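You operate a simulated robot arm through the tools that you are given. There is no shell and no other tool.

Carry out the task below with a simulated robot arm. There is one attempt and no reset: what you move stays moved.

TASK
Switch the scanner on, scan the carton the white card names, pack it in the long tray and press OK.
Fine: One scan only.

It is judged by the outcome, as a careful person would: the job done as asked, and still so three seconds after it is handed in. It fails if anything else is knocked over, pushed out of place, dropped, spilled or broken.

THE ROBOT
A 6-joint arm with a two-finger parallel gripper, fixed in place. Base frame: the origin is at the foot of the arm, x ahead of it, y to its left, z up; the work surface is at about z = 0. Lengths are in mm, angles in rad, forces in N, time in s.
With the tool pointing down near the work surface it reaches from about 240 to 580 mm from the base axis. Its first joint turns from -2.897 to 2.897 rad. Payload 1.5 kg.
Tool frame: the origin (TCP) lies between the finger pads and is the grasp point; the fingertips stand 30 mm ahead of it; z points along the fingers, y is the line along which they close. Largest opening 80 mm; finger width 17, thickness 12; the body of the gripper, 40 by 82 mm, starts 80 mm behind the TCP.
Orientation is that of the tool frame in the base frame, as a unit quaternion [x, y, z, w]. With the fingers straight down and closing along the base's y, the tool's x points along the base's -x, its y along +y and its z along -z.

THE INTERFACE
- The arm moves only by the tool play_rows. Its argument "plan" is a list of rows, each a list of 7 numbers: the shift along the tool's x, y, z in units of 400 mm (1.0 is 400 mm), then the turn, a rotation vector about the tool's x, y, z in units of 60 degrees (1.0 is 60 degrees), then the finger opening in mm, from 0 to 80. In form: [[x, y, z, wx, wy, wz, grip], ...]. A call has 1 to 20 rows; each row is the pose to reach, as a shift and turn from the pose commanded when the call began, along the tool's axes at that moment. A call with a number of a shift or a turn outside -1 to 1 is refused whole. Each row takes 0.2 s and may step no farther than 50 mm and 0.15 rad from the row before; otherwise, or with a gripper value out of range, the whole call is refused. Where a pose cannot be reached the arm comes as near as it can. A force on the tool above 40 N (or 10 N above the force at the start of the call, whichever is more), or a blocked arm, ends the call early, and 0.2 s more pass. Each finger travels about 72 mm/s and halts on what it meets, pressing with about 37 N; the grip force reading is that of the motor and also rises with nothing between the fingers. The clock runs only during rows and for 0.2 s after the last one: add rows that repeat a pose to give the fingers time. The reply holds the time, the measured pose of the TCP, the force on the tool along the base axes, the opening and the grip force, in the units named above and with some noise, with the torque about the TCP (base axes, N m) and any sound that the robot's microphone picked up.
- Cameras (640 x 400 px; columns grow to the right, rows downward): "scene" is fixed at [397.4, 494.2, 743.1]; the picture's right is [-0.94, 0.34, 0.00], its down [0.29, 0.80, -0.53] and it looks along [-0.18, -0.50, -0.85] (base axes); focal length 232 px, centre (320, 200). "wrist" rides on the gripper at [72, -7, -122] in the tool frame; the picture's right is [0.09, 1.00, 0.00], its down [-0.84, 0.08, -0.54] and it looks along [-0.54, 0.05, 0.84] (tool axes); focal length 238 px, centre (320, 200). There is no depth. A picture from a camera that has moved, and an enlarged one, comes with that camera's place and axes in the base frame and with its lens. The place of the scene camera against the robot may be out by one fixed shift of up to 12 mm in any direction.
- snapshot(camera): a new picture of that camera. The clock stands still meanwhile.
- zoom(camera, box): a new picture of the part [left, top, right, bottom] of that camera's present view, enlarged. The clock stands still meanwhile.
- finish_job(): hands the job in; it is judged then, once.

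Nothing tells you positions but the pictures and the camera data. Unless the task says otherwise, let go and move clear before handing in.

The tools are called as a command line: name --pt "numbers of a row" for each row, then --argument value for the rest, lists and objects as JSON in quotes. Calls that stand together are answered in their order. play_rows: Moves the arm, as the interface text tells. Its arguments: {"type":"object","properties":{"plan":{"type":"array"}},"required":["plan"]} The other tools are called the same way: snapshot (camera) takes a picture; zoom (camera, box) takes an enlarged picture of a part of a camera's view; finish_job () hands the job in.

At the start:

```text
t: 0.0
eef_pos: [284.3, 56.5, 430.6]
orientation: [-0.001, 1.0, 0.0, 0.002]
ft_force: [-0.5, -0.4, -0.2]
torque: [0.0, 0.0, 0.04]
width: 80.0
gripper_force: 0.1
```

scene: 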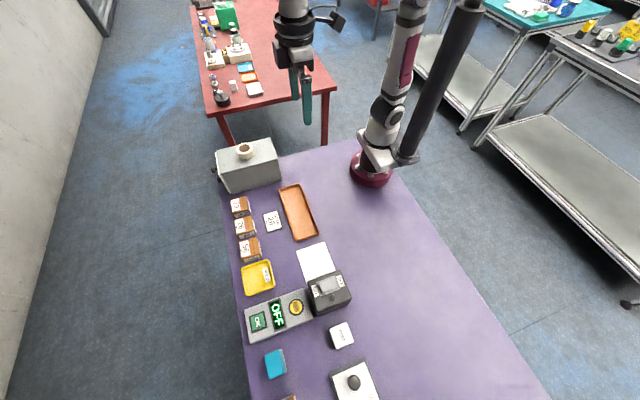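
wrist: 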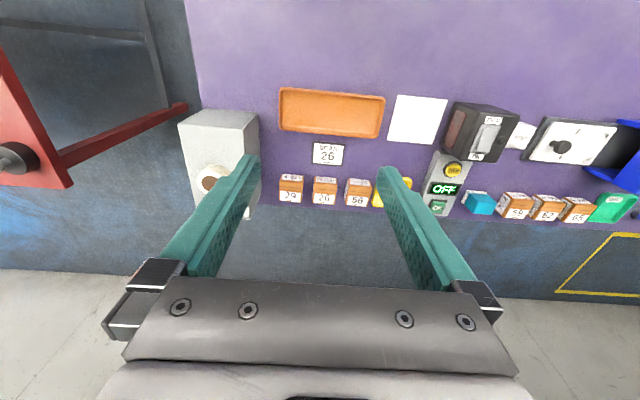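

I see a table with an orange long tray, a white card reading about "26", three cartons in front, a scanner with a switch and a panel with OFF display. I'll zoom in to read details.

zoom --camera "wrist" --box '[260, 80, 420, 220]'

zoom --camera "wrist" --box '[380, 80, 640, 230]'

zoom --camera "scene" --box '[200, 130, 360, 260]'

zoom --camera "scene" --box '[220, 230, 400, 400]'

```text
2.86 times, centred on (340, 150) of wrist
camera zoom: at [214.2, 50.3, 553.9], right [-0.09, 1.0, 0.0], down [0.84, 0.08, 0.54], along [0.54, 0.05, -0.84], focal length 681 px, centre (263, 343)
```

zoom: 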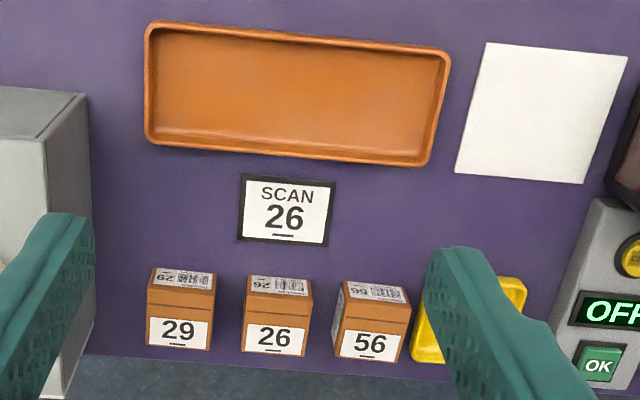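

```text
2.46 times, centred on (510, 155) of wrist
camera zoom: at [214.2, 50.3, 553.9], right [-0.09, 1.0, 0.0], down [0.84, 0.08, 0.54], along [0.54, 0.05, -0.84], focal length 587 px, centre (-148, 311)
```

zoom: 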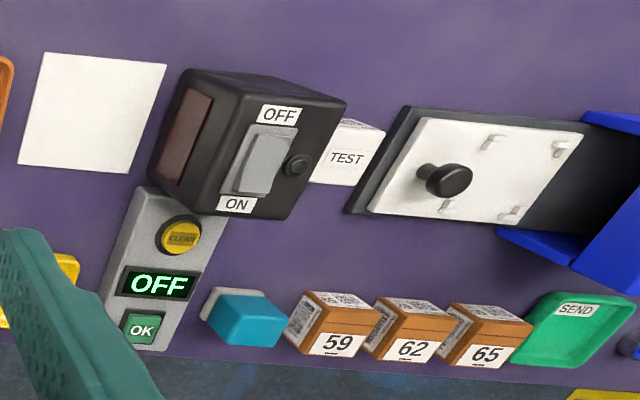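

```text
3.08 times, centred on (280, 195) of scene
camera zoom: at [397.4, 494.2, 743.1], right [-0.94, 0.34, 0.0], down [0.29, 0.8, -0.53], along [-0.18, -0.5, -0.85], focal length 714 px, centre (443, 215)
```

zoom: 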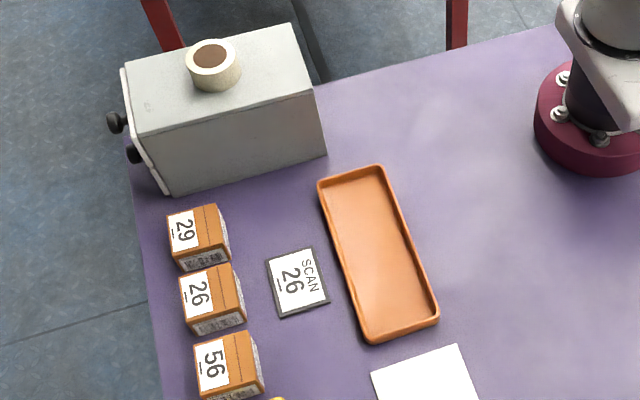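

```text
2.35 times, centred on (310, 315) of scene
camera zoom: at [397.4, 494.2, 743.1], right [-0.94, 0.34, 0.0], down [0.29, 0.8, -0.53], along [-0.18, -0.5, -0.85], focal length 546 px, centre (344, -71)
```

zoom: 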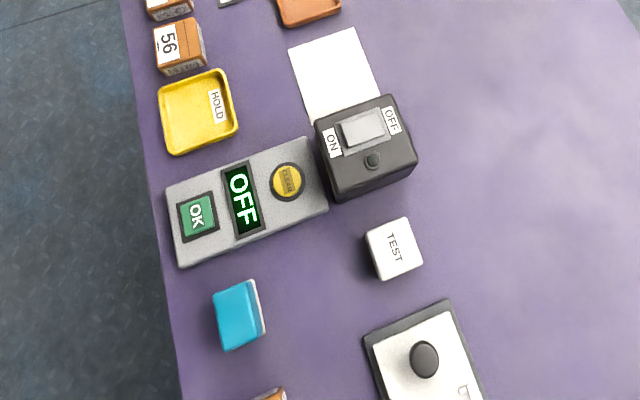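

The card says SCAN 26. The 26 carton is in the near row at about (536, 94). Barcodes are on the carton sides and the number is on top. The scanner window faces -y over the white mat, and its rocker switch has ON towards +x. I'll move over the scanner for a better look.

play_rows --pt "0 0.1 0 0 0 0 80" --pt "0 0.2 0 0 0 0 80" --pt "0 0.3 0 0 0 0 80" --pt "0 0.4 0 0 0 0 80" --pt "0 0.5 0 0 0 0 60" --pt "0 0.6 0.05 0 0 0 30" --pt "0 0.7 0.1 0 0 0 0" --pt "0 0.75 0.15 0 0 0 0" --pt "0 0.75 0.15 0 0 0 0"

snapshot --camera "wrist"

snapshot --camera "scene"

```text
t: 2.0
eef_pos: [286.8, 357.1, 373.1]
orientation: [0.0, 1.0, 0.0, 0.001]
ft_force: [-0.4, 0.0, -0.3]
torque: [-0.01, -0.02, -0.03]
width: 0.2
gripper_force: 21.1
```

```text
taken
camera wrist: at [216.3, 350.6, 495.2], right [-0.09, 1.0, 0.0], down [0.84, 0.08, 0.54], along [0.54, 0.05, -0.84], focal length 238 px, centre (320, 200)
```

wrist: 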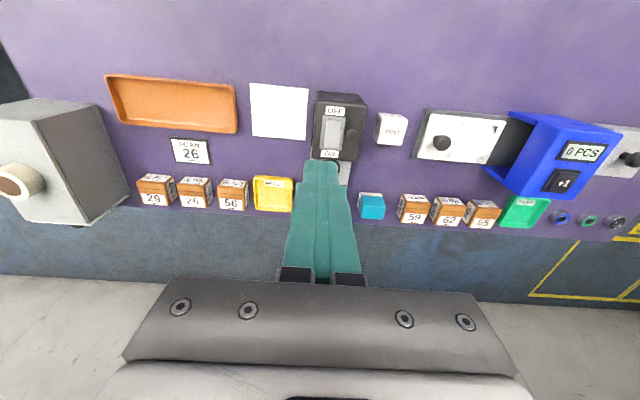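

```text
taken
```

scene: 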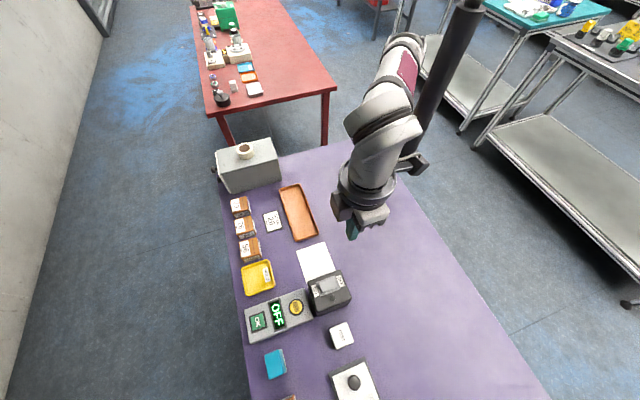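

zoom --camera "wrist" --box '[240, 70, 420, 220]'

zoom --camera "wrist" --box '[90, 60, 310, 220]'

zoom --camera "scene" --box '[280, 230, 380, 330]'

```text
2.67 times, centred on (330, 145) of wrist
camera zoom: at [216.3, 350.6, 495.2], right [-0.09, 1.0, 0.0], down [0.84, 0.08, 0.54], along [0.54, 0.05, -0.84], focal length 636 px, centre (293, 347)
```

zoom: 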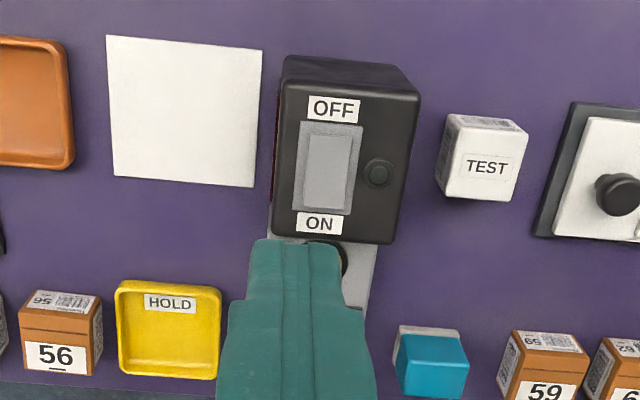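

```text
2.50 times, centred on (200, 140) of wrist
camera zoom: at [216.3, 350.6, 495.2], right [-0.09, 1.0, 0.0], down [0.84, 0.08, 0.54], along [0.54, 0.05, -0.84], focal length 596 px, centre (620, 350)
```

zoom: 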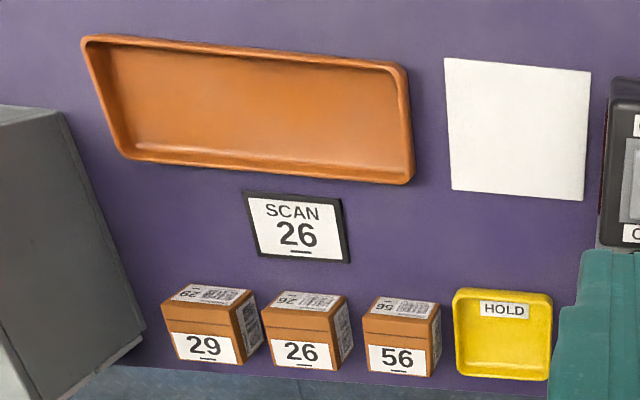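

```text
4.00 times, centred on (330, 280) of scene
camera zoom: at [397.4, 494.2, 743.1], right [-0.94, 0.34, 0.0], down [0.29, 0.8, -0.53], along [-0.18, -0.5, -0.85], focal length 928 px, centre (280, -120)
```

zoom: 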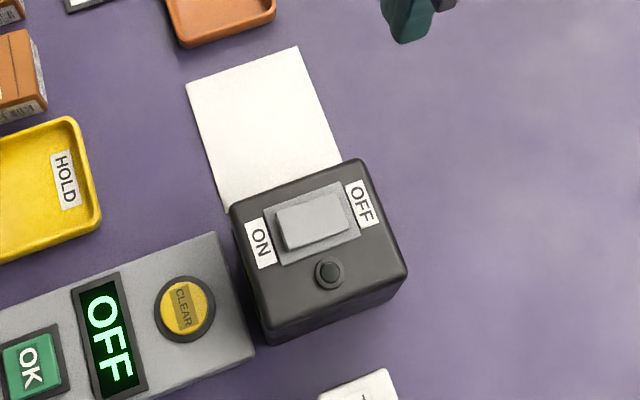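

The scanner's top is at about z = 100 and the rocker's ON end at about (351, 383). I'll move the closed fingers above that end.

play_rows --pt "-0.08 0.03 0.08 0 0 0 0" --pt "-0.16 0.066 0.16 0 0 0 0" --pt "-0.16 0.066 0.26 0 0 0 0" --pt "-0.16 0.066 0.36 0 0 0 0" --pt "-0.16 0.066 0.46 0 0 0 0" --pt "-0.16 0.066 0.52 0 0 0 0" --pt "-0.16 0.066 0.52 0 0 0 0"

zoom --camera "scene" --box '[240, 220, 400, 340]'

snapshot --camera "wrist"

```text
t: 3.6
eef_pos: [348.7, 383.0, 161.3]
orientation: [-0.001, 1.0, 0.001, 0.002]
ft_force: [-0.8, -0.7, 0.7]
torque: [0.0, -0.01, -0.01]
width: 0.0
gripper_force: 20.8
```

```text
3.33 times, centred on (320, 280) of scene
camera zoom: at [397.4, 494.2, 743.1], right [-0.94, 0.34, 0.0], down [0.29, 0.8, -0.53], along [-0.18, -0.5, -0.85], focal length 773 px, centre (320, -67)
```

zoom: 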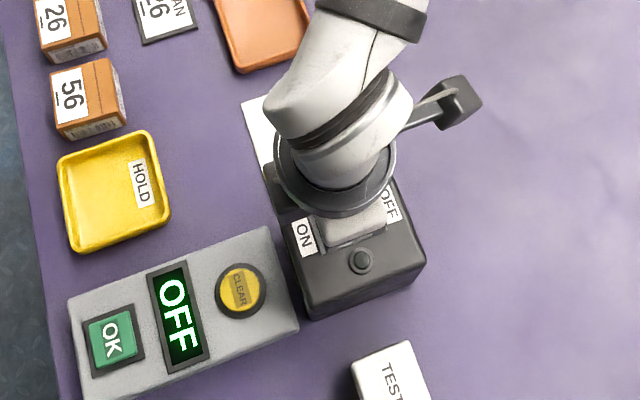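

```text
taken
camera wrist: at [278.5, 376.9, 284.4], right [-0.09, 1.0, 0.0], down [0.84, 0.08, 0.54], along [0.54, 0.05, -0.84], focal length 238 px, centre (320, 200)
```

wrist: 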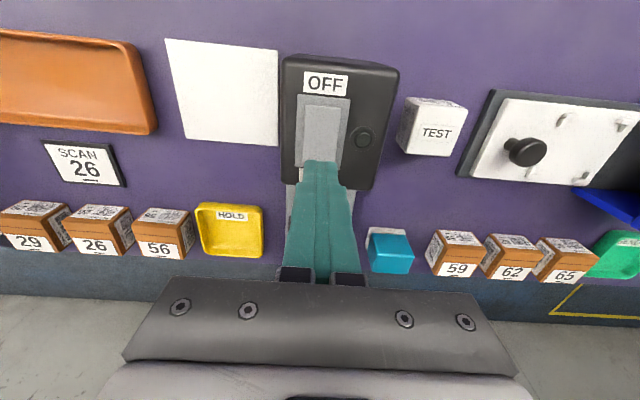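

Fingertips are about 25 mm above the ON end of the rocker, so I'm descending slowly.

play_rows --pt "-0.005 0 0.025 0 0 0 0" --pt "-0.005 0 0.04 0 0 0 0" --pt "-0.005 0 0.048 0 0 0 0" --pt "-0.005 0 0.055 0 0 0 0" --pt "-0.005 0 0.06 0 0 0 0" --pt "-0.005 0 0.065 0 0 0 0"

zoom --camera "scene" --box '[240, 220, 400, 340]'

```text
t: 5.0
eef_pos: [352.5, 382.8, 140.2]
orientation: [0.001, 1.0, 0.002, 0.002]
ft_force: [-6.1, -5.8, 29.2]
torque: [-0.15, 0.46, 0.17]
width: 0.0
gripper_force: 20.9
heard: click
```

```text
3.33 times, centred on (320, 280) of scene
camera zoom: at [397.4, 494.2, 743.1], right [-0.94, 0.34, 0.0], down [0.29, 0.8, -0.53], along [-0.18, -0.5, -0.85], focal length 773 px, centre (320, -67)
```

zoom: 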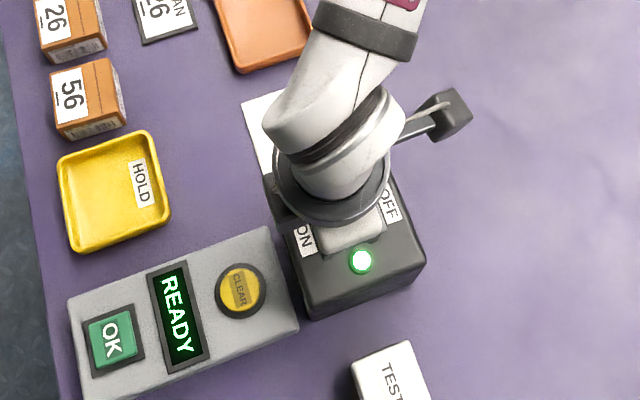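

The display reads READY and the lamp is on. Next I'll lift off and travel above the 26 carton for a closer look.

play_rows --pt "0 0 -0.05 0 0 0 0" --pt "0 0 -0.15 0 0 0 0" --pt "0 0 -0.25 0 0 0 0" --pt "0 -0.05 -0.35 0 0 0 0" --pt "-0.03 -0.15 -0.4 0 0 0 0" --pt "-0.06 -0.25 -0.4 0 0 0 10" --pt "-0.09 -0.35 -0.4 0 0 0 30" --pt "-0.12 -0.45 -0.4 0 0 0 50" --pt "-0.12 -0.55 -0.4 0 0 0 70" --pt "-0.12 -0.65 -0.4 0 0 0 80" --pt "-0.12 -0.69 -0.4 0 0 0 80" --pt "-0.12 -0.69 -0.4 0 0 0 80"

snapshot --camera "wrist"

snapshot --camera "scene"

```text
t: 7.6
eef_pos: [400.5, 105.1, 297.7]
orientation: [0.0, 1.0, 0.001, 0.001]
ft_force: [0.5, 0.5, 0.4]
torque: [0.0, -0.04, 0.03]
width: 80.0
gripper_force: 0.0
```

```text
taken
camera wrist: at [330.8, 99.0, 420.3], right [-0.09, 1.0, 0.0], down [0.84, 0.08, 0.54], along [0.54, 0.05, -0.84], focal length 238 px, centre (320, 200)
```

wrist: 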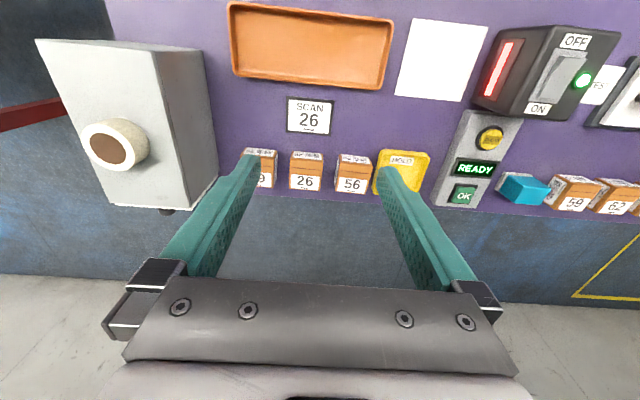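

```text
taken
```

scene: 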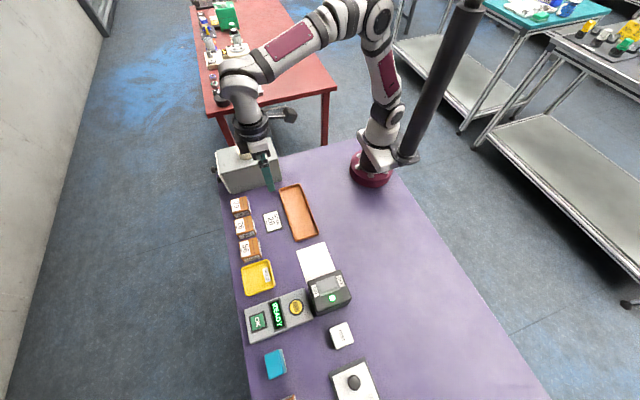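

zoom --camera "wrist" --box '[240, 80, 400, 200]'

zoom --camera "wrist" --box '[380, 0, 640, 160]'

zoom --camera "wrist" --box '[220, 0, 400, 110]'

zoom --camera "scene" --box '[225, 180, 325, 260]'

```text
3.33 times, centred on (320, 140) of wrist
camera zoom: at [330.8, 99.0, 420.3], right [-0.09, 1.0, 0.0], down [0.84, 0.08, 0.54], along [0.54, 0.05, -0.84], focal length 794 px, centre (320, 400)
```

zoom: 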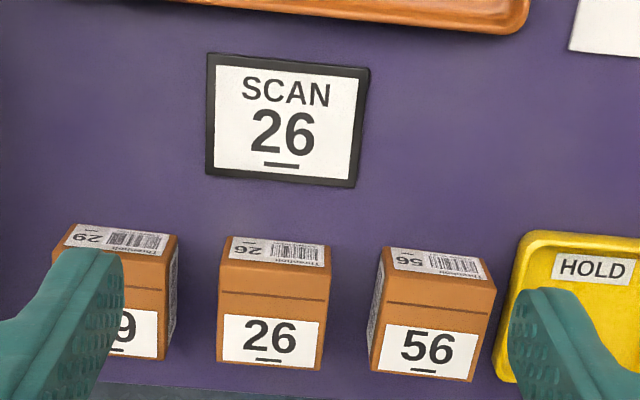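

```text
2.46 times, centred on (510, 80) of wrist
camera zoom: at [330.8, 99.0, 420.3], right [-0.09, 1.0, 0.0], down [0.84, 0.08, 0.54], along [0.54, 0.05, -0.84], focal length 587 px, centre (-148, 495)
```

zoom: 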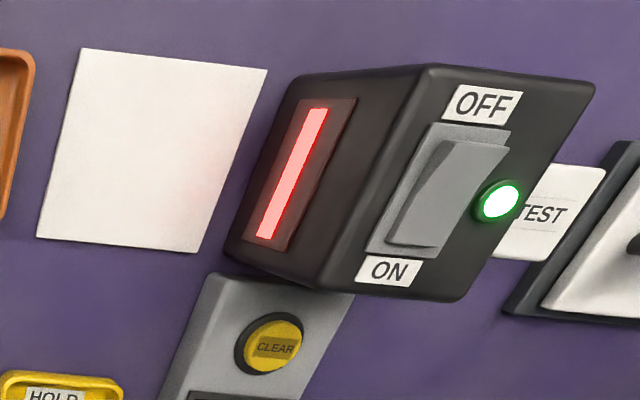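

```text
3.56 times, centred on (310, 55) of wrist
camera zoom: at [330.8, 99.0, 420.3], right [-0.09, 1.0, 0.0], down [0.84, 0.08, 0.54], along [0.54, 0.05, -0.84], focal length 848 px, centre (356, 716)
```

zoom: 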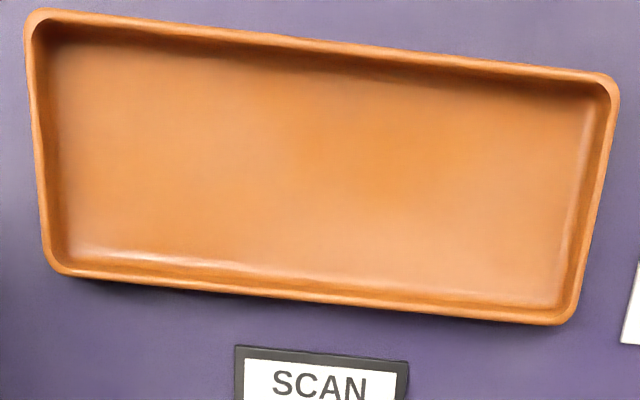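

```text
5.00 times, centred on (275, 220) of scene
camera zoom: at [397.4, 494.2, 743.1], right [-0.94, 0.34, 0.0], down [0.29, 0.8, -0.53], along [-0.18, -0.5, -0.85], focal length 1160 px, centre (545, 100)
```

zoom: 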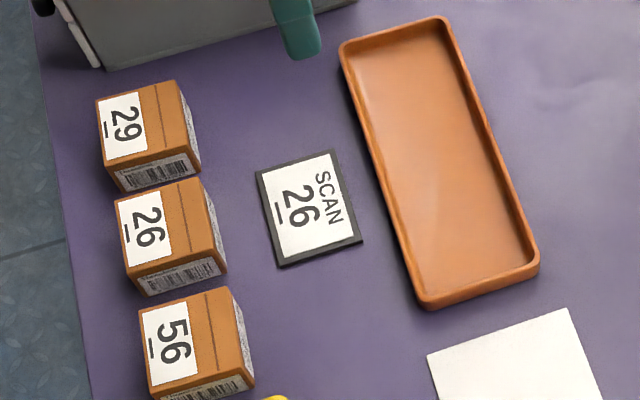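

READY is on and the beam stripe sits at about z = 39. The 26 carton spans roughly x 497–556 and y 63–120, and is 39 high. The tray spans x 293–378 and y -26–196. I'll turn the tool 90° so the fingers close along x, which keeps the carton's +y barcode free, and go above the carton.

play_rows --pt "-0.052 -0.006 0 0 0 -0.125 80" --pt "-0.104 -0.012 0 0 0 -0.25 80" --pt "-0.156 -0.018 0 0 0 -0.375 80" --pt "-0.208 -0.024 0 0 0 -0.5 80" --pt "-0.26 -0.03 0 0 0 -0.625 80" --pt "-0.3125 -0.035 0 0 0 -0.75 80" --pt "-0.3125 -0.035 0 0 0 -0.75 80"

play_rows --pt "0 0 0 0 0 -0.125 80" --pt "0 0 0 0 0 -0.25 80" --pt "0 0 0.05 0 0 -0.375 80" --pt "0 0 0.1 0 0 -0.5 80" --pt "0 0 0.15 0 0 -0.625 80" --pt "0 0 0.2 0 0 -0.75 80" --pt "0 0 0.2 0 0 -0.75 80"

snapshot --camera "wrist"

snapshot --camera "scene"

```text
t: 9.2
eef_pos: [524.2, 92.5, 298.1]
orientation: [-0.383, 0.924, 0.0, 0.002]
ft_force: [-0.1, -0.3, 0.0]
torque: [0.01, -0.03, -0.01]
width: 80.1
gripper_force: 0.0
```

```text
t: 10.8
eef_pos: [524.0, 97.5, 217.4]
orientation: [0.707, -0.707, -0.001, -0.001]
ft_force: [1.3, 0.0, 0.2]
torque: [0.02, 0.0, -0.01]
width: 79.9
gripper_force: 0.1
```

```text
taken
camera wrist: at [532.5, 24.3, 340.4], right [-1.0, -0.09, 0.0], down [-0.08, 0.84, 0.54], along [-0.05, 0.54, -0.84], focal length 238 px, centre (320, 200)
```

wrist: 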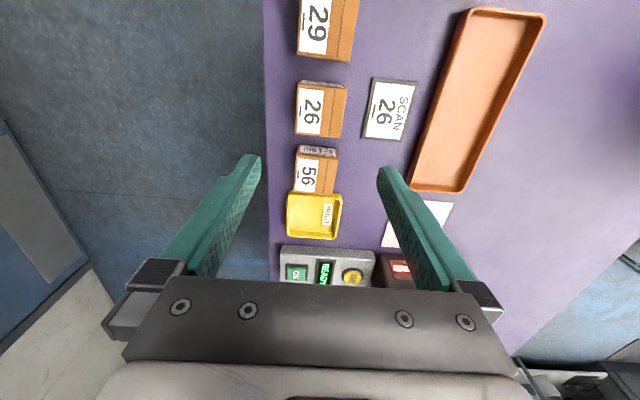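

```text
taken
```

scene: 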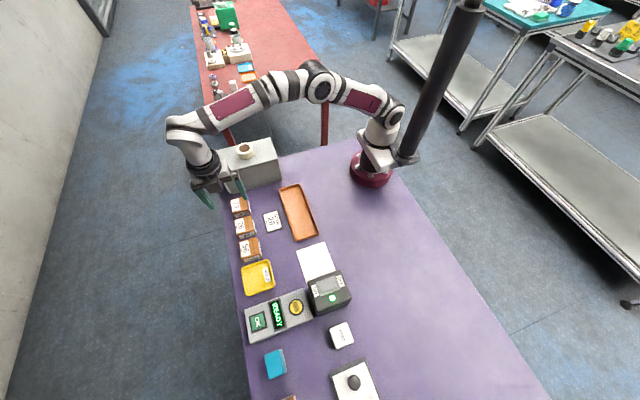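

zoom --camera "wrist" --box '[260, 60, 420, 180]'

```text
3.33 times, centred on (340, 120) of wrist
camera zoom: at [532.5, 24.3, 340.4], right [-1.0, -0.09, 0.0], down [-0.08, 0.84, 0.54], along [-0.05, 0.54, -0.84], focal length 794 px, centre (253, 467)
```

zoom: 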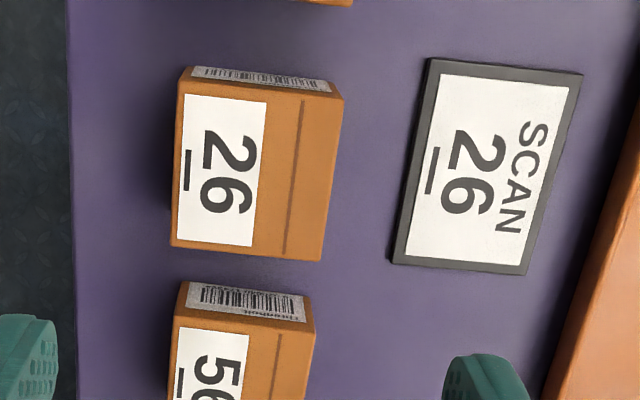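

The carton's centre is at about (526, 91.7), 58 mm square. I'll correct the small y offset and descend to just above it, then recheck.

play_rows --pt "0.01 0 0.08 0 0 0 80" --pt "0.01 0 0.16 0 0 0 80" --pt "0.01 0 0.24 0 0 0 80" --pt "0.01 0 0.31 0 0 0 80" --pt "0.01 0 0.31 0 0 0 80"

snapshot --camera "wrist"

zoom --camera "scene" --box '[190, 150, 330, 270]'

```text
t: 12.0
eef_pos: [523.5, 92.1, 92.5]
orientation: [0.707, -0.707, 0.0, -0.001]
ft_force: [-0.2, -0.6, 0.1]
torque: [0.03, 0.01, -0.03]
width: 80.0
gripper_force: 0.0
```

```text
taken
camera wrist: at [531.2, 19.7, 215.3], right [-1.0, -0.09, 0.0], down [-0.08, 0.84, 0.54], along [-0.05, 0.54, -0.84], focal length 238 px, centre (320, 200)
```

wrist: 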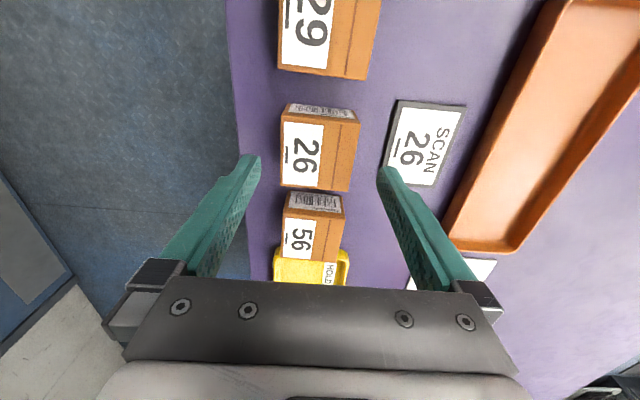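

```text
3.33 times, centred on (260, 210) of scene
camera zoom: at [397.4, 494.2, 743.1], right [-0.94, 0.34, 0.0], down [0.29, 0.8, -0.53], along [-0.18, -0.5, -0.85], focal length 773 px, centre (520, 167)
```

zoom: 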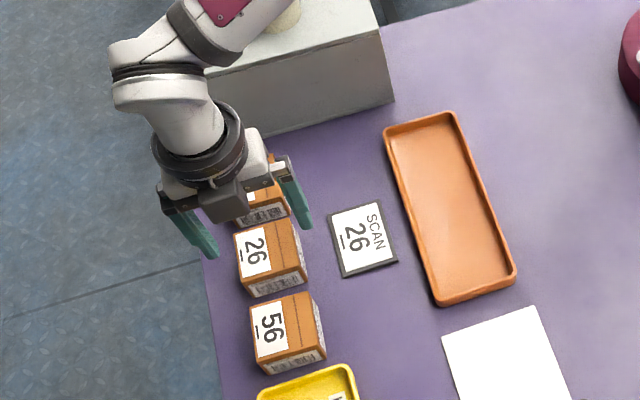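

I'm centred over the carton to within about 2 mm, so I'm descending around it and gripping.

play_rows --pt "0 -0.004 0.04 0 0 0 80" --pt "0 -0.004 0.08 0 0 0 80" --pt "0 -0.004 0.11 0 0 0 80" --pt "0 -0.004 0.133 0 0 0 80" --pt "0 -0.004 0.133 0 0 0 80"

zoom --camera "scene" --box '[190, 150, 330, 270]'

```text
t: 13.2
eef_pos: [525.0, 90.1, 38.9]
orientation: [0.708, -0.706, 0.0, -0.001]
ft_force: [-0.3, 0.0, -1.2]
torque: [-0.01, 0.01, 0.01]
width: 79.9
gripper_force: 0.1
```

```text
3.33 times, centred on (260, 210) of scene
camera zoom: at [397.4, 494.2, 743.1], right [-0.94, 0.34, 0.0], down [0.29, 0.8, -0.53], along [-0.18, -0.5, -0.85], focal length 773 px, centre (520, 167)
```

zoom: 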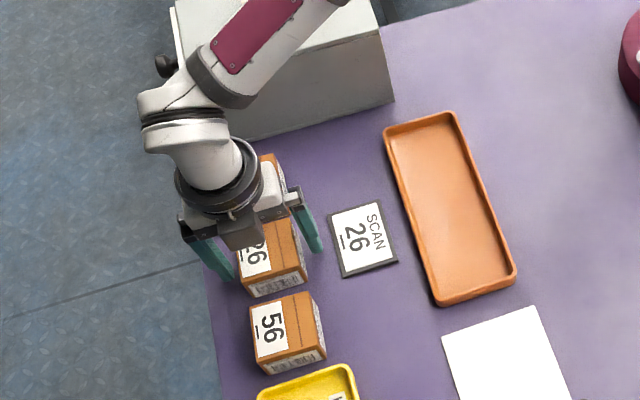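

The fingers straddle the carton. Closing now, then a short lift.

play_rows --pt "0 0 0 0 0 0 66" --pt "0 0 0 0 0 0 50" --pt "0 0 0 0 0 0 45" --pt "0 0 0 0 0 0 45"

play_rows --pt "0 0 -0.03 0 0 0 45" --pt "0 0 -0.08 0 0 0 45" --pt "0 0 -0.16 0 0 0 45" --pt "0 0 -0.24 0 0 0 45" --pt "0 0 -0.24 0 0 0 45"

snapshot --camera "wrist"

snapshot --camera "scene"

```text
t: 14.2
eef_pos: [524.6, 89.9, 40.1]
orientation: [0.708, -0.707, 0.0, -0.001]
ft_force: [0.7, -0.4, -1.2]
torque: [0.0, 0.04, -0.01]
width: 57.3
gripper_force: 36.9
```

```text
t: 15.4
eef_pos: [524.6, 90.7, 138.2]
orientation: [0.708, -0.706, 0.0, -0.001]
ft_force: [-0.6, 0.7, 0.0]
torque: [0.02, 0.0, 0.0]
width: 44.9
gripper_force: 0.0
```

```text
taken
camera wrist: at [532.3, 18.9, 259.9], right [-1.0, -0.09, 0.0], down [-0.08, 0.84, 0.54], along [-0.05, 0.54, -0.84], focal length 238 px, centre (320, 200)
```

wrist: 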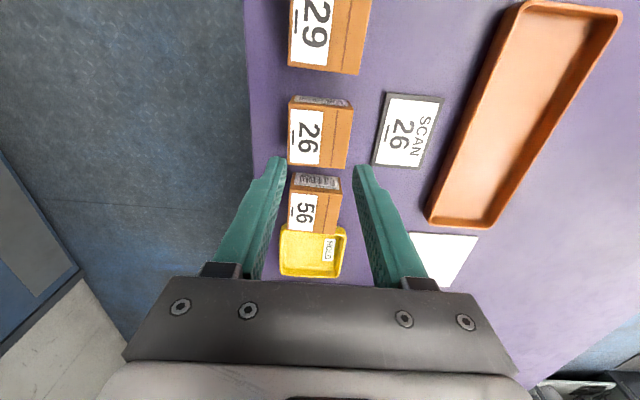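

```text
taken
```

scene: 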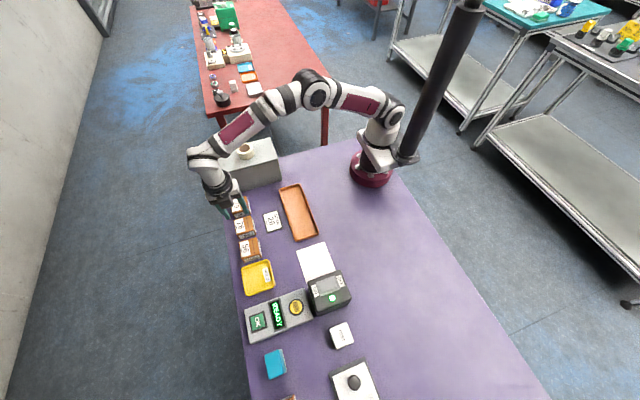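

The grip slipped: the carton is back in place, apparently unmoved, and the fingers closed further. I'll look at the finger shape and the carton before trying again.

zoom --camera "wrist" --box '[200, 140, 440, 290]'

zoom --camera "wrist" --box '[260, 70, 380, 180]'

zoom --camera "scene" --box '[190, 180, 280, 270]'

```text
2.67 times, centred on (320, 215) of wrist
camera zoom: at [532.3, 18.9, 259.9], right [-1.0, -0.09, 0.0], down [-0.08, 0.84, 0.54], along [-0.05, 0.54, -0.84], focal length 636 px, centre (320, 160)
```

zoom: 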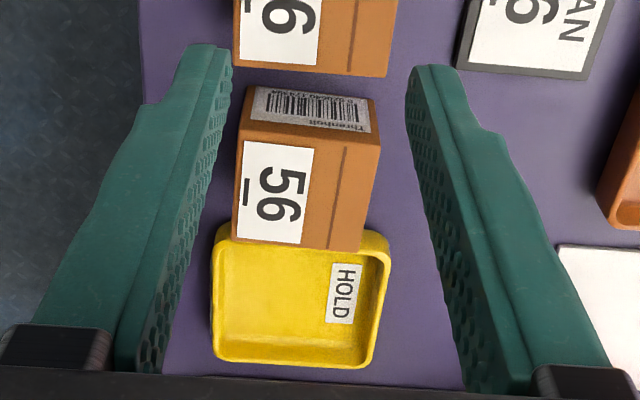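

```text
3.64 times, centred on (320, 125) of wrist
camera zoom: at [532.3, 18.9, 259.9], right [-1.0, -0.09, 0.0], down [-0.08, 0.84, 0.54], along [-0.05, 0.54, -0.84], focal length 867 px, centre (320, 473)
```

zoom: 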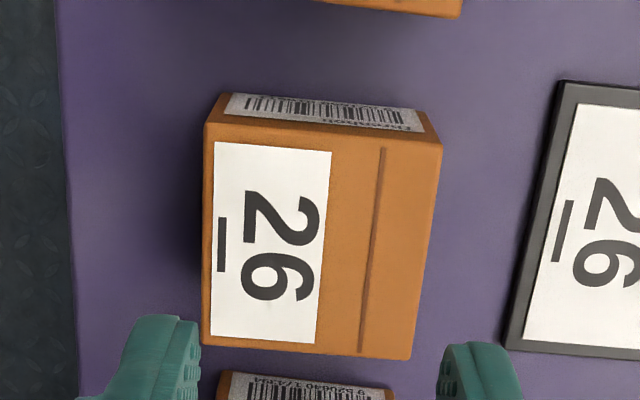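

```text
4.44 times, centred on (235, 225) of scene
camera zoom: at [397.4, 494.2, 743.1], right [-0.94, 0.34, 0.0], down [0.29, 0.8, -0.53], along [-0.18, -0.5, -0.85], focal length 1031 px, centre (698, 89)
```

zoom: 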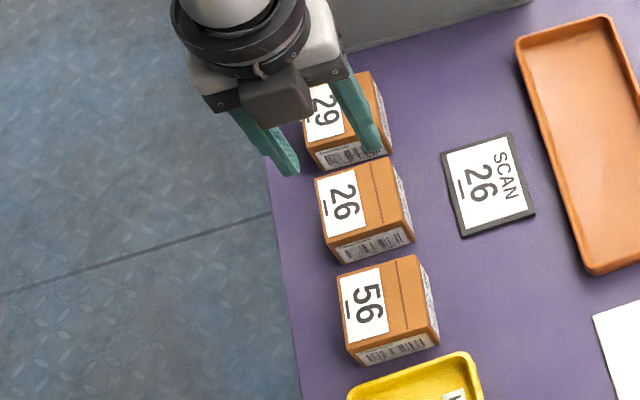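

The carton is undamaged at about (527, 92). I held it only by its top edge, so I'll reopen, go lower with the tips just above the table, grip, and lift gently.

play_rows --pt "0 0 0 0 0 0 70" --pt "0 -0.004 0.08 0 0 0 80" --pt "0 -0.004 0.16 0 0 0 80" --pt "0 -0.004 0.22 0 0 0 80" --pt "0 -0.004 0.25 0 0 0 80" --pt "0 -0.004 0.262 0 0 0 80" --pt "0 -0.004 0.262 0 0 0 80"

snapshot --camera "wrist"

```text
t: 17.0
eef_pos: [527.4, 88.8, 32.5]
orientation: [0.708, -0.706, 0.0, -0.001]
ft_force: [0.1, 1.0, -0.1]
torque: [-0.01, -0.02, 0.01]
width: 79.7
gripper_force: 0.1
```

```text
taken
camera wrist: at [535.4, 18.4, 153.8], right [-1.0, -0.09, 0.0], down [-0.08, 0.84, 0.54], along [-0.05, 0.54, -0.84], focal length 238 px, centre (320, 200)
```

wrist: 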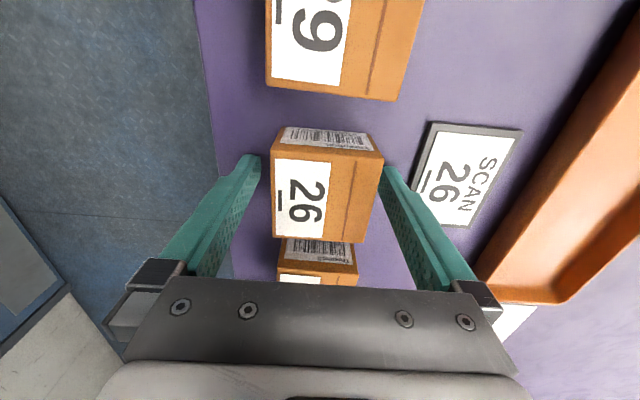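

play_rows --pt "0 0 0 0 0 0 66" --pt "0 0 0 0 0 0 50" --pt "0 0 0 0 0 0 30" --pt "0 0 0 0 0 0 20" --pt "0 0 0 0 0 0 20"

play_rows --pt "0 0 -0.004 0 0 0 20" --pt "0 0 -0.01 0 0 0 20" --pt "0 0 -0.02 0 0 0 20" --pt "0 0 -0.03 0 0 0 20"

snapshot --camera "wrist"

```text
t: 18.2
eef_pos: [527.5, 89.9, 31.1]
orientation: [0.708, -0.706, -0.001, -0.001]
ft_force: [0.9, -0.7, 0.4]
torque: [0.04, 0.02, 0.01]
width: 57.8
gripper_force: 36.9
```

```text
t: 19.2
eef_pos: [527.0, 90.3, 44.2]
orientation: [0.708, -0.706, 0.0, -0.001]
ft_force: [-0.4, -0.7, -1.7]
torque: [-0.02, -0.01, 0.02]
width: 57.6
gripper_force: 37.3
```

```text
taken
camera wrist: at [535.4, 18.7, 166.5], right [-1.0, -0.09, 0.0], down [-0.08, 0.84, 0.54], along [-0.05, 0.54, -0.84], focal length 238 px, centre (320, 200)
```

wrist: 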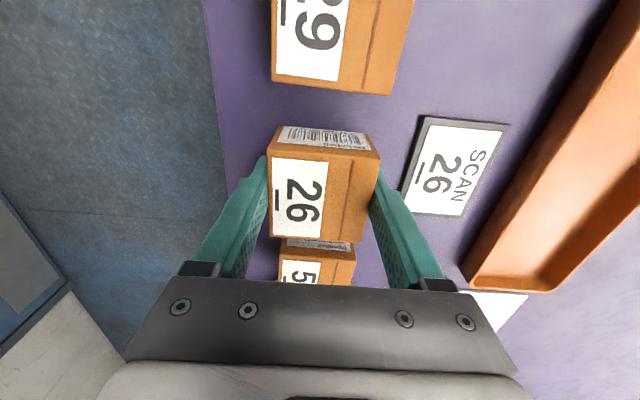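

The carton seems to be rising with the gripper this time. I'll continue the lift gently and check.

play_rows --pt "0 0 -0.02 0 0 0 20" --pt "0 0 -0.04 0 0 0 20" --pt "0 0 -0.07 0 0 0 20" --pt "0 0 -0.1 0 0 0 20" --pt "0 0 -0.14 0 0 0 20" --pt "0 0 -0.18 0 0 0 20" --pt "0 0 -0.18 0 0 0 20"

snapshot --camera "wrist"

zoom --camera "scene" --box '[190, 160, 330, 270]'

```text
t: 20.8
eef_pos: [527.5, 89.2, 117.1]
orientation: [0.708, -0.706, 0.0, -0.002]
ft_force: [-0.3, -0.4, -1.5]
torque: [-0.01, -0.03, -0.02]
width: 57.5
gripper_force: 37.4
```

```text
taken
camera wrist: at [535.8, 18.7, 238.9], right [-1.0, -0.09, 0.0], down [-0.08, 0.84, 0.54], along [-0.05, 0.54, -0.84], focal length 238 px, centre (320, 200)
```

wrist: 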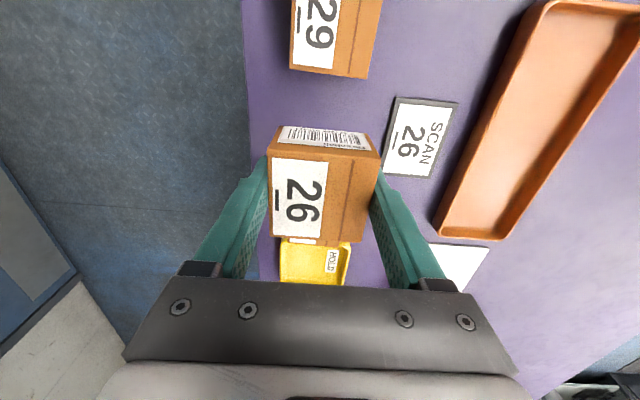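

```text
3.64 times, centred on (260, 215) of scene
camera zoom: at [397.4, 494.2, 743.1], right [-0.94, 0.34, 0.0], down [0.29, 0.8, -0.53], along [-0.18, -0.5, -0.85], focal length 843 px, centre (538, 146)
```

zoom: 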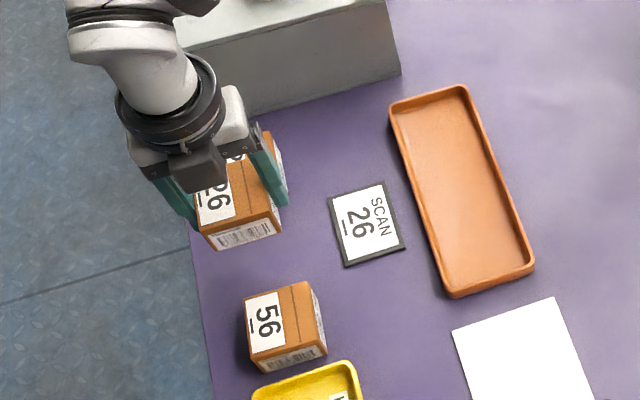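

The carton is held securely with its +y barcode free. I'm carrying it at height to the -y end of the scanning mat, lined up with the window at x≈336.

play_rows --pt "-0.02 0.03 0 0 0 0 20" --pt "-0.05 0.08 0 0 0 0 20" --pt "-0.09 0.13 0 0 0 0 20" --pt "-0.13 0.19 0 0 0 0 20" --pt "-0.17 0.25 0 0 0 0 20" --pt "-0.21 0.31 0 0 0 0 20" --pt "-0.25 0.37 0 0 0 0 20" --pt "-0.29 0.42 0 0 0 0 20" --pt "-0.32 0.46 0 0 0 0 20" --pt "-0.34 0.4825 0 0 0 0 20" --pt "-0.34 0.4825 0 0 0 0 20"

snapshot --camera "wrist"

snapshot --camera "scene"

```text
t: 23.2
eef_pos: [334.6, 223.7, 115.6]
orientation: [0.708, -0.707, 0.0, -0.001]
ft_force: [-0.1, -0.7, -1.2]
torque: [-0.02, -0.01, 0.0]
width: 57.8
gripper_force: 36.7
```

```text
taken
camera wrist: at [342.6, 153.6, 237.7], right [-1.0, -0.09, 0.0], down [-0.08, 0.84, 0.54], along [-0.05, 0.54, -0.84], focal length 238 px, centre (320, 200)
```

wrist: 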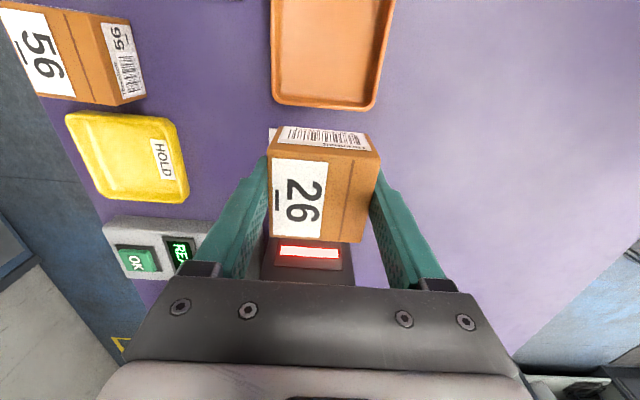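

```text
taken
```

scene: 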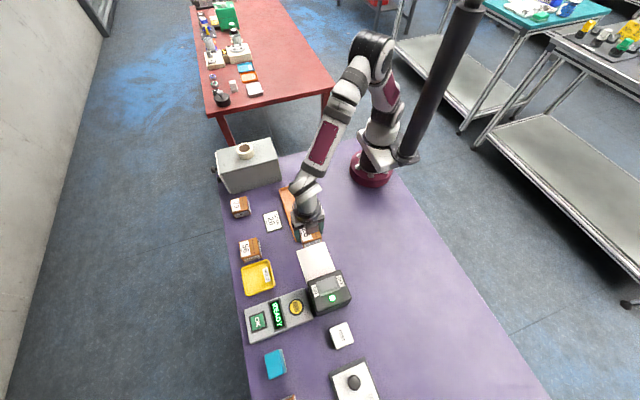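

Still READY, and the carton is lined up with the window. I'm lowering it to beam height, listening for the beep.

play_rows --pt "-0.02 0 0.03 0 0 0 20" --pt "-0.03 0 0.08 0 0 0 20" --pt "-0.03 0 0.12 0 0 0 20" --pt "-0.03 0 0.15 0 0 0 20" --pt "-0.03 0 0.155 0 0 0 20"

zoom --camera "scene" --box '[240, 210, 380, 340]'

```text
t: 24.4
eef_pos: [333.6, 236.3, 54.1]
orientation: [0.708, -0.706, 0.0, -0.001]
ft_force: [-0.1, -0.2, -2.1]
torque: [0.01, 0.01, 0.0]
width: 57.8
gripper_force: 37.3
```

```text
3.08 times, centred on (310, 275) of scene
camera zoom: at [397.4, 494.2, 743.1], right [-0.94, 0.34, 0.0], down [0.29, 0.8, -0.53], along [-0.18, -0.5, -0.85], focal length 714 px, centre (351, -31)
```

zoom: 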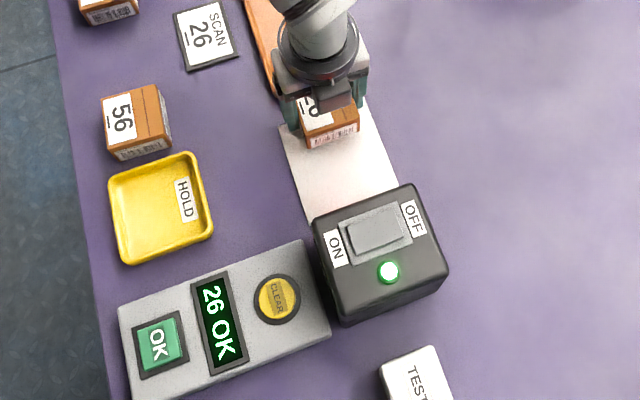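

Display reads "26 OK": it has scanned once. I'm lifting straight out of the beam at once and retreating towards the tray.

play_rows --pt "0.0 0 -0.05 0 0 0 20" --pt "0.02 0 -0.12 0 0 0 20" --pt "0.05 0 -0.19 0 0 0 20" --pt "0.1 0 -0.24 0 0 0 20" --pt "0.16 0 -0.26 0 0 0 20" --pt "0.23 0 -0.26 0 0 0 20" --pt "0.3 0 -0.26 0 0 0 20" --pt "0.36 0 -0.26 0 0 0 20" --pt "0.38 0 -0.26 0 0 0 20" --pt "0.38 0 -0.26 0 0 0 20"

snapshot --camera "wrist"

zoom --camera "scene" --box '[220, 170, 380, 340]'

```text
t: 26.6
eef_pos: [335.1, 85.7, 157.8]
orientation: [-0.707, 0.708, 0.001, 0.0]
ft_force: [-0.5, -0.1, -1.4]
torque: [0.02, 0.0, 0.01]
width: 57.3
gripper_force: 37.2
```

```text
taken
camera wrist: at [342.9, 14.0, 280.0], right [-1.0, -0.09, 0.0], down [-0.08, 0.84, 0.54], along [-0.05, 0.54, -0.84], focal length 238 px, centre (320, 200)
```

wrist: 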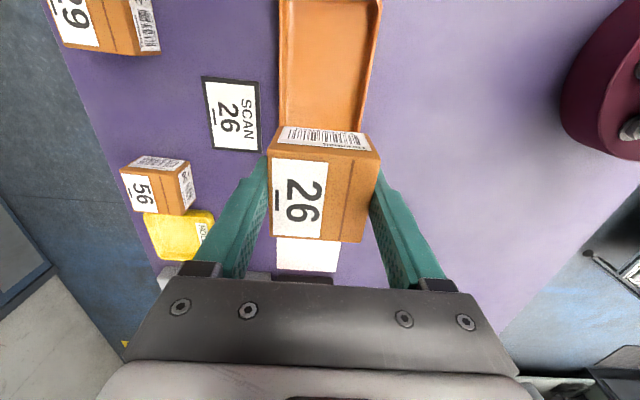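

```text
2.35 times, centred on (300, 255) of scene
camera zoom: at [397.4, 494.2, 743.1], right [-0.94, 0.34, 0.0], down [0.29, 0.8, -0.53], along [-0.18, -0.5, -0.85], focal length 546 px, centre (367, 71)
```

zoom: 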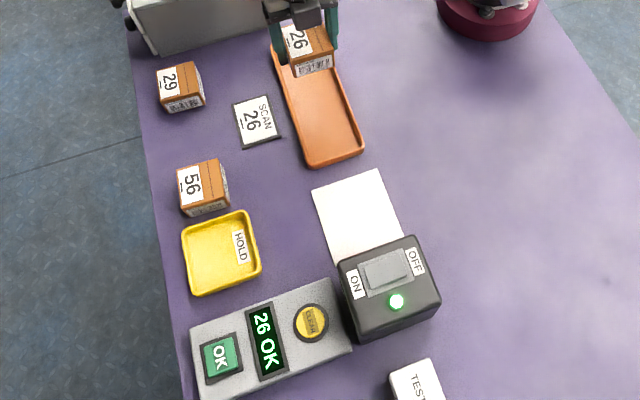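

Display still shows "26 OK" and nothing rescanned. I'm rotating the tool back 90° so the fingers close along the tray's length, well away from the scanner.

play_rows --pt "0.02 0 0 0 0 0.1 20" --pt "0.04 0 0 0 0 0.22 20" --pt "0.06 0 0 0 0 0.34 20" --pt "0.08 0 0 0 0 0.46 20" --pt "0.1 0 0 0 0 0.58 20" --pt "0.1125 0 0 0 0 0.68 20" --pt "0.1125 0 0 0 0 0.75 20" --pt "0.1125 0 0 0 0 0.75 20"

play_rows --pt "0 0 0 0 0 0.1 20" --pt "0 0 0 0 0 0.22 20" --pt "0 0 0 0 0 0.34 20" --pt "0 0 0 0 0 0.46 20" --pt "0 0 0 0 0 0.58 20" --pt "0 0 0 0 0 0.68 20" --pt "0 0 0 0 0 0.75 20" --pt "0 0 0 0 0 0.75 20"

snapshot --camera "wrist"

snapshot --camera "scene"

```text
t: 28.4
eef_pos: [334.4, 40.0, 156.8]
orientation: [-0.382, 0.924, 0.0, 0.001]
ft_force: [0.1, -0.4, -0.8]
torque: [0.03, 0.01, 0.0]
width: 57.5
gripper_force: 36.8
```

```text
t: 30.2
eef_pos: [333.5, 40.9, 156.9]
orientation: [0.0, 1.0, 0.0, 0.001]
ft_force: [0.2, -0.5, -1.1]
torque: [-0.02, -0.01, -0.01]
width: 57.8
gripper_force: 36.7
```

```text
taken
camera wrist: at [263.4, 34.3, 280.0], right [-0.09, 1.0, 0.0], down [0.84, 0.08, 0.54], along [0.54, 0.05, -0.84], focal length 238 px, centre (320, 200)
```

wrist: 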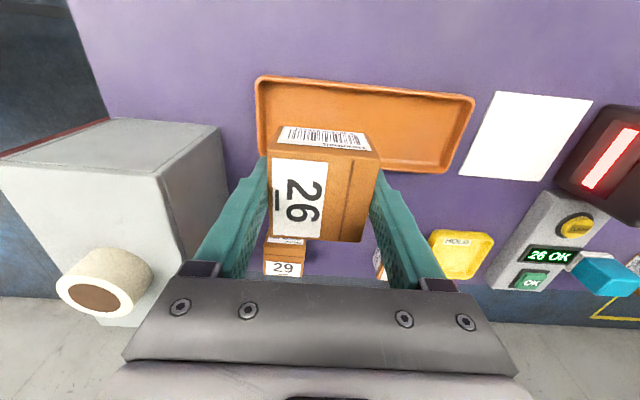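

```text
taken
```

scene: 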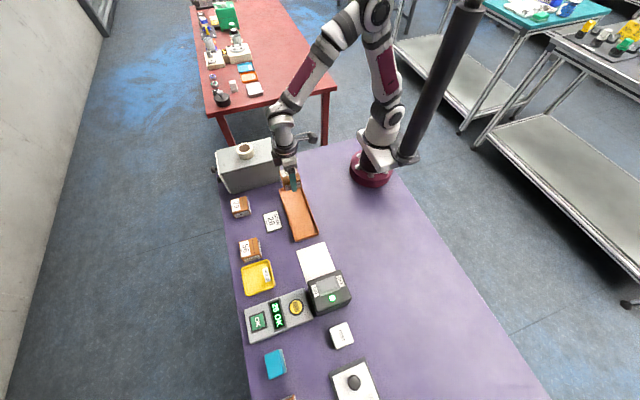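

zoom --camera "wrist" --box '[230, 60, 490, 190]'

```text
2.46 times, centred on (360, 125) of wrist
camera zoom: at [263.4, 34.3, 280.0], right [-0.09, 1.0, 0.0], down [0.84, 0.08, 0.54], along [0.54, 0.05, -0.84], focal length 587 px, centre (222, 385)
```

zoom: 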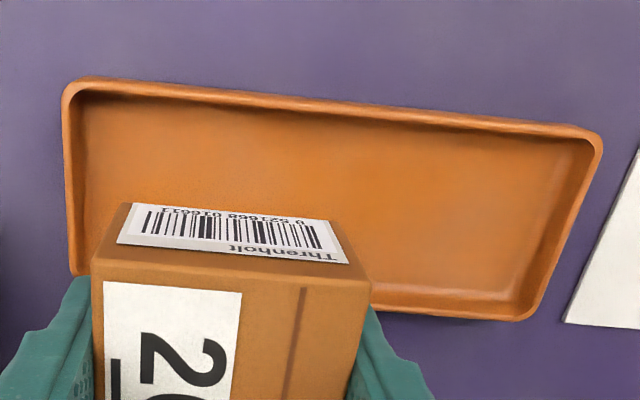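

The carton is centred over the tray's -y half (tray centre x≈336.5, carton ≈336.9), so I'm lowering it.

play_rows --pt "0 0 0.05 0 0 0 20" --pt "0 0 0.11 0 0 0 20" --pt "0 0 0.17 0 0 0 20" --pt "0 0 0.22 0 0 0 20" --pt "0 0 0.26 0 0 0 20" --pt "0 0 0.285 0 0 0 20" --pt "0 0 0.285 0 0 0 20"

snapshot --camera "wrist"

zoom --camera "scene" --box '[230, 150, 350, 260]'

```text
t: 31.8
eef_pos: [336.5, 39.6, 44.0]
orientation: [-0.001, 1.0, 0.001, 0.001]
ft_force: [-0.5, 0.8, -1.8]
torque: [0.02, 0.01, -0.03]
width: 57.7
gripper_force: 36.6
```

```text
taken
camera wrist: at [264.8, 33.8, 166.3], right [-0.09, 1.0, 0.0], down [0.84, 0.08, 0.54], along [0.54, 0.05, -0.84], focal length 238 px, centre (320, 200)
```

wrist: 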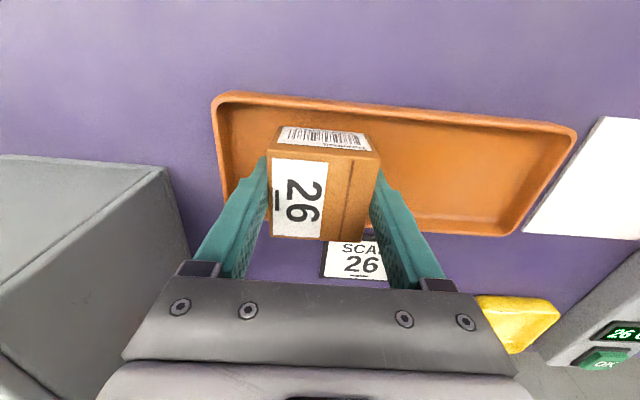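

```text
3.64 times, centred on (290, 205) of scene
camera zoom: at [397.4, 494.2, 743.1], right [-0.94, 0.34, 0.0], down [0.29, 0.8, -0.53], along [-0.18, -0.5, -0.85], focal length 843 px, centre (429, 182)
```

zoom: 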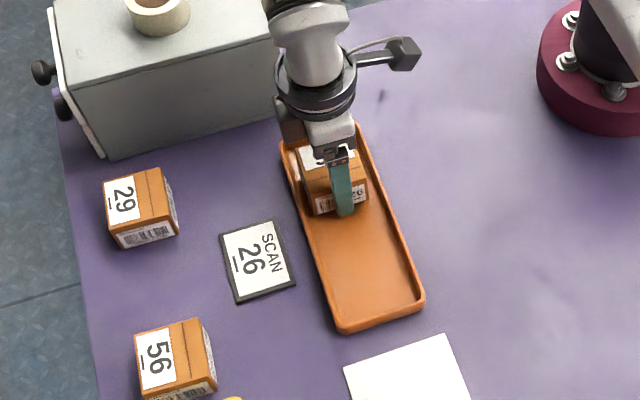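

The carton is inside the tray just above the floor, so I'm easing it down until it touches.

play_rows --pt "0 0 0.006 0 0 0 20" --pt "0 0 0.012 0 0 0 20" --pt "0 0 0.016 0 0 0 20" --pt "0 0 0.019 0 0 0 20"

```text
t: 32.8
eef_pos: [334.4, 40.0, 36.5]
orientation: [0.0, 1.0, 0.001, 0.001]
ft_force: [-1.0, -2.9, 7.1]
torque: [-0.32, 0.0, -0.06]
width: 57.6
gripper_force: 37.3
```

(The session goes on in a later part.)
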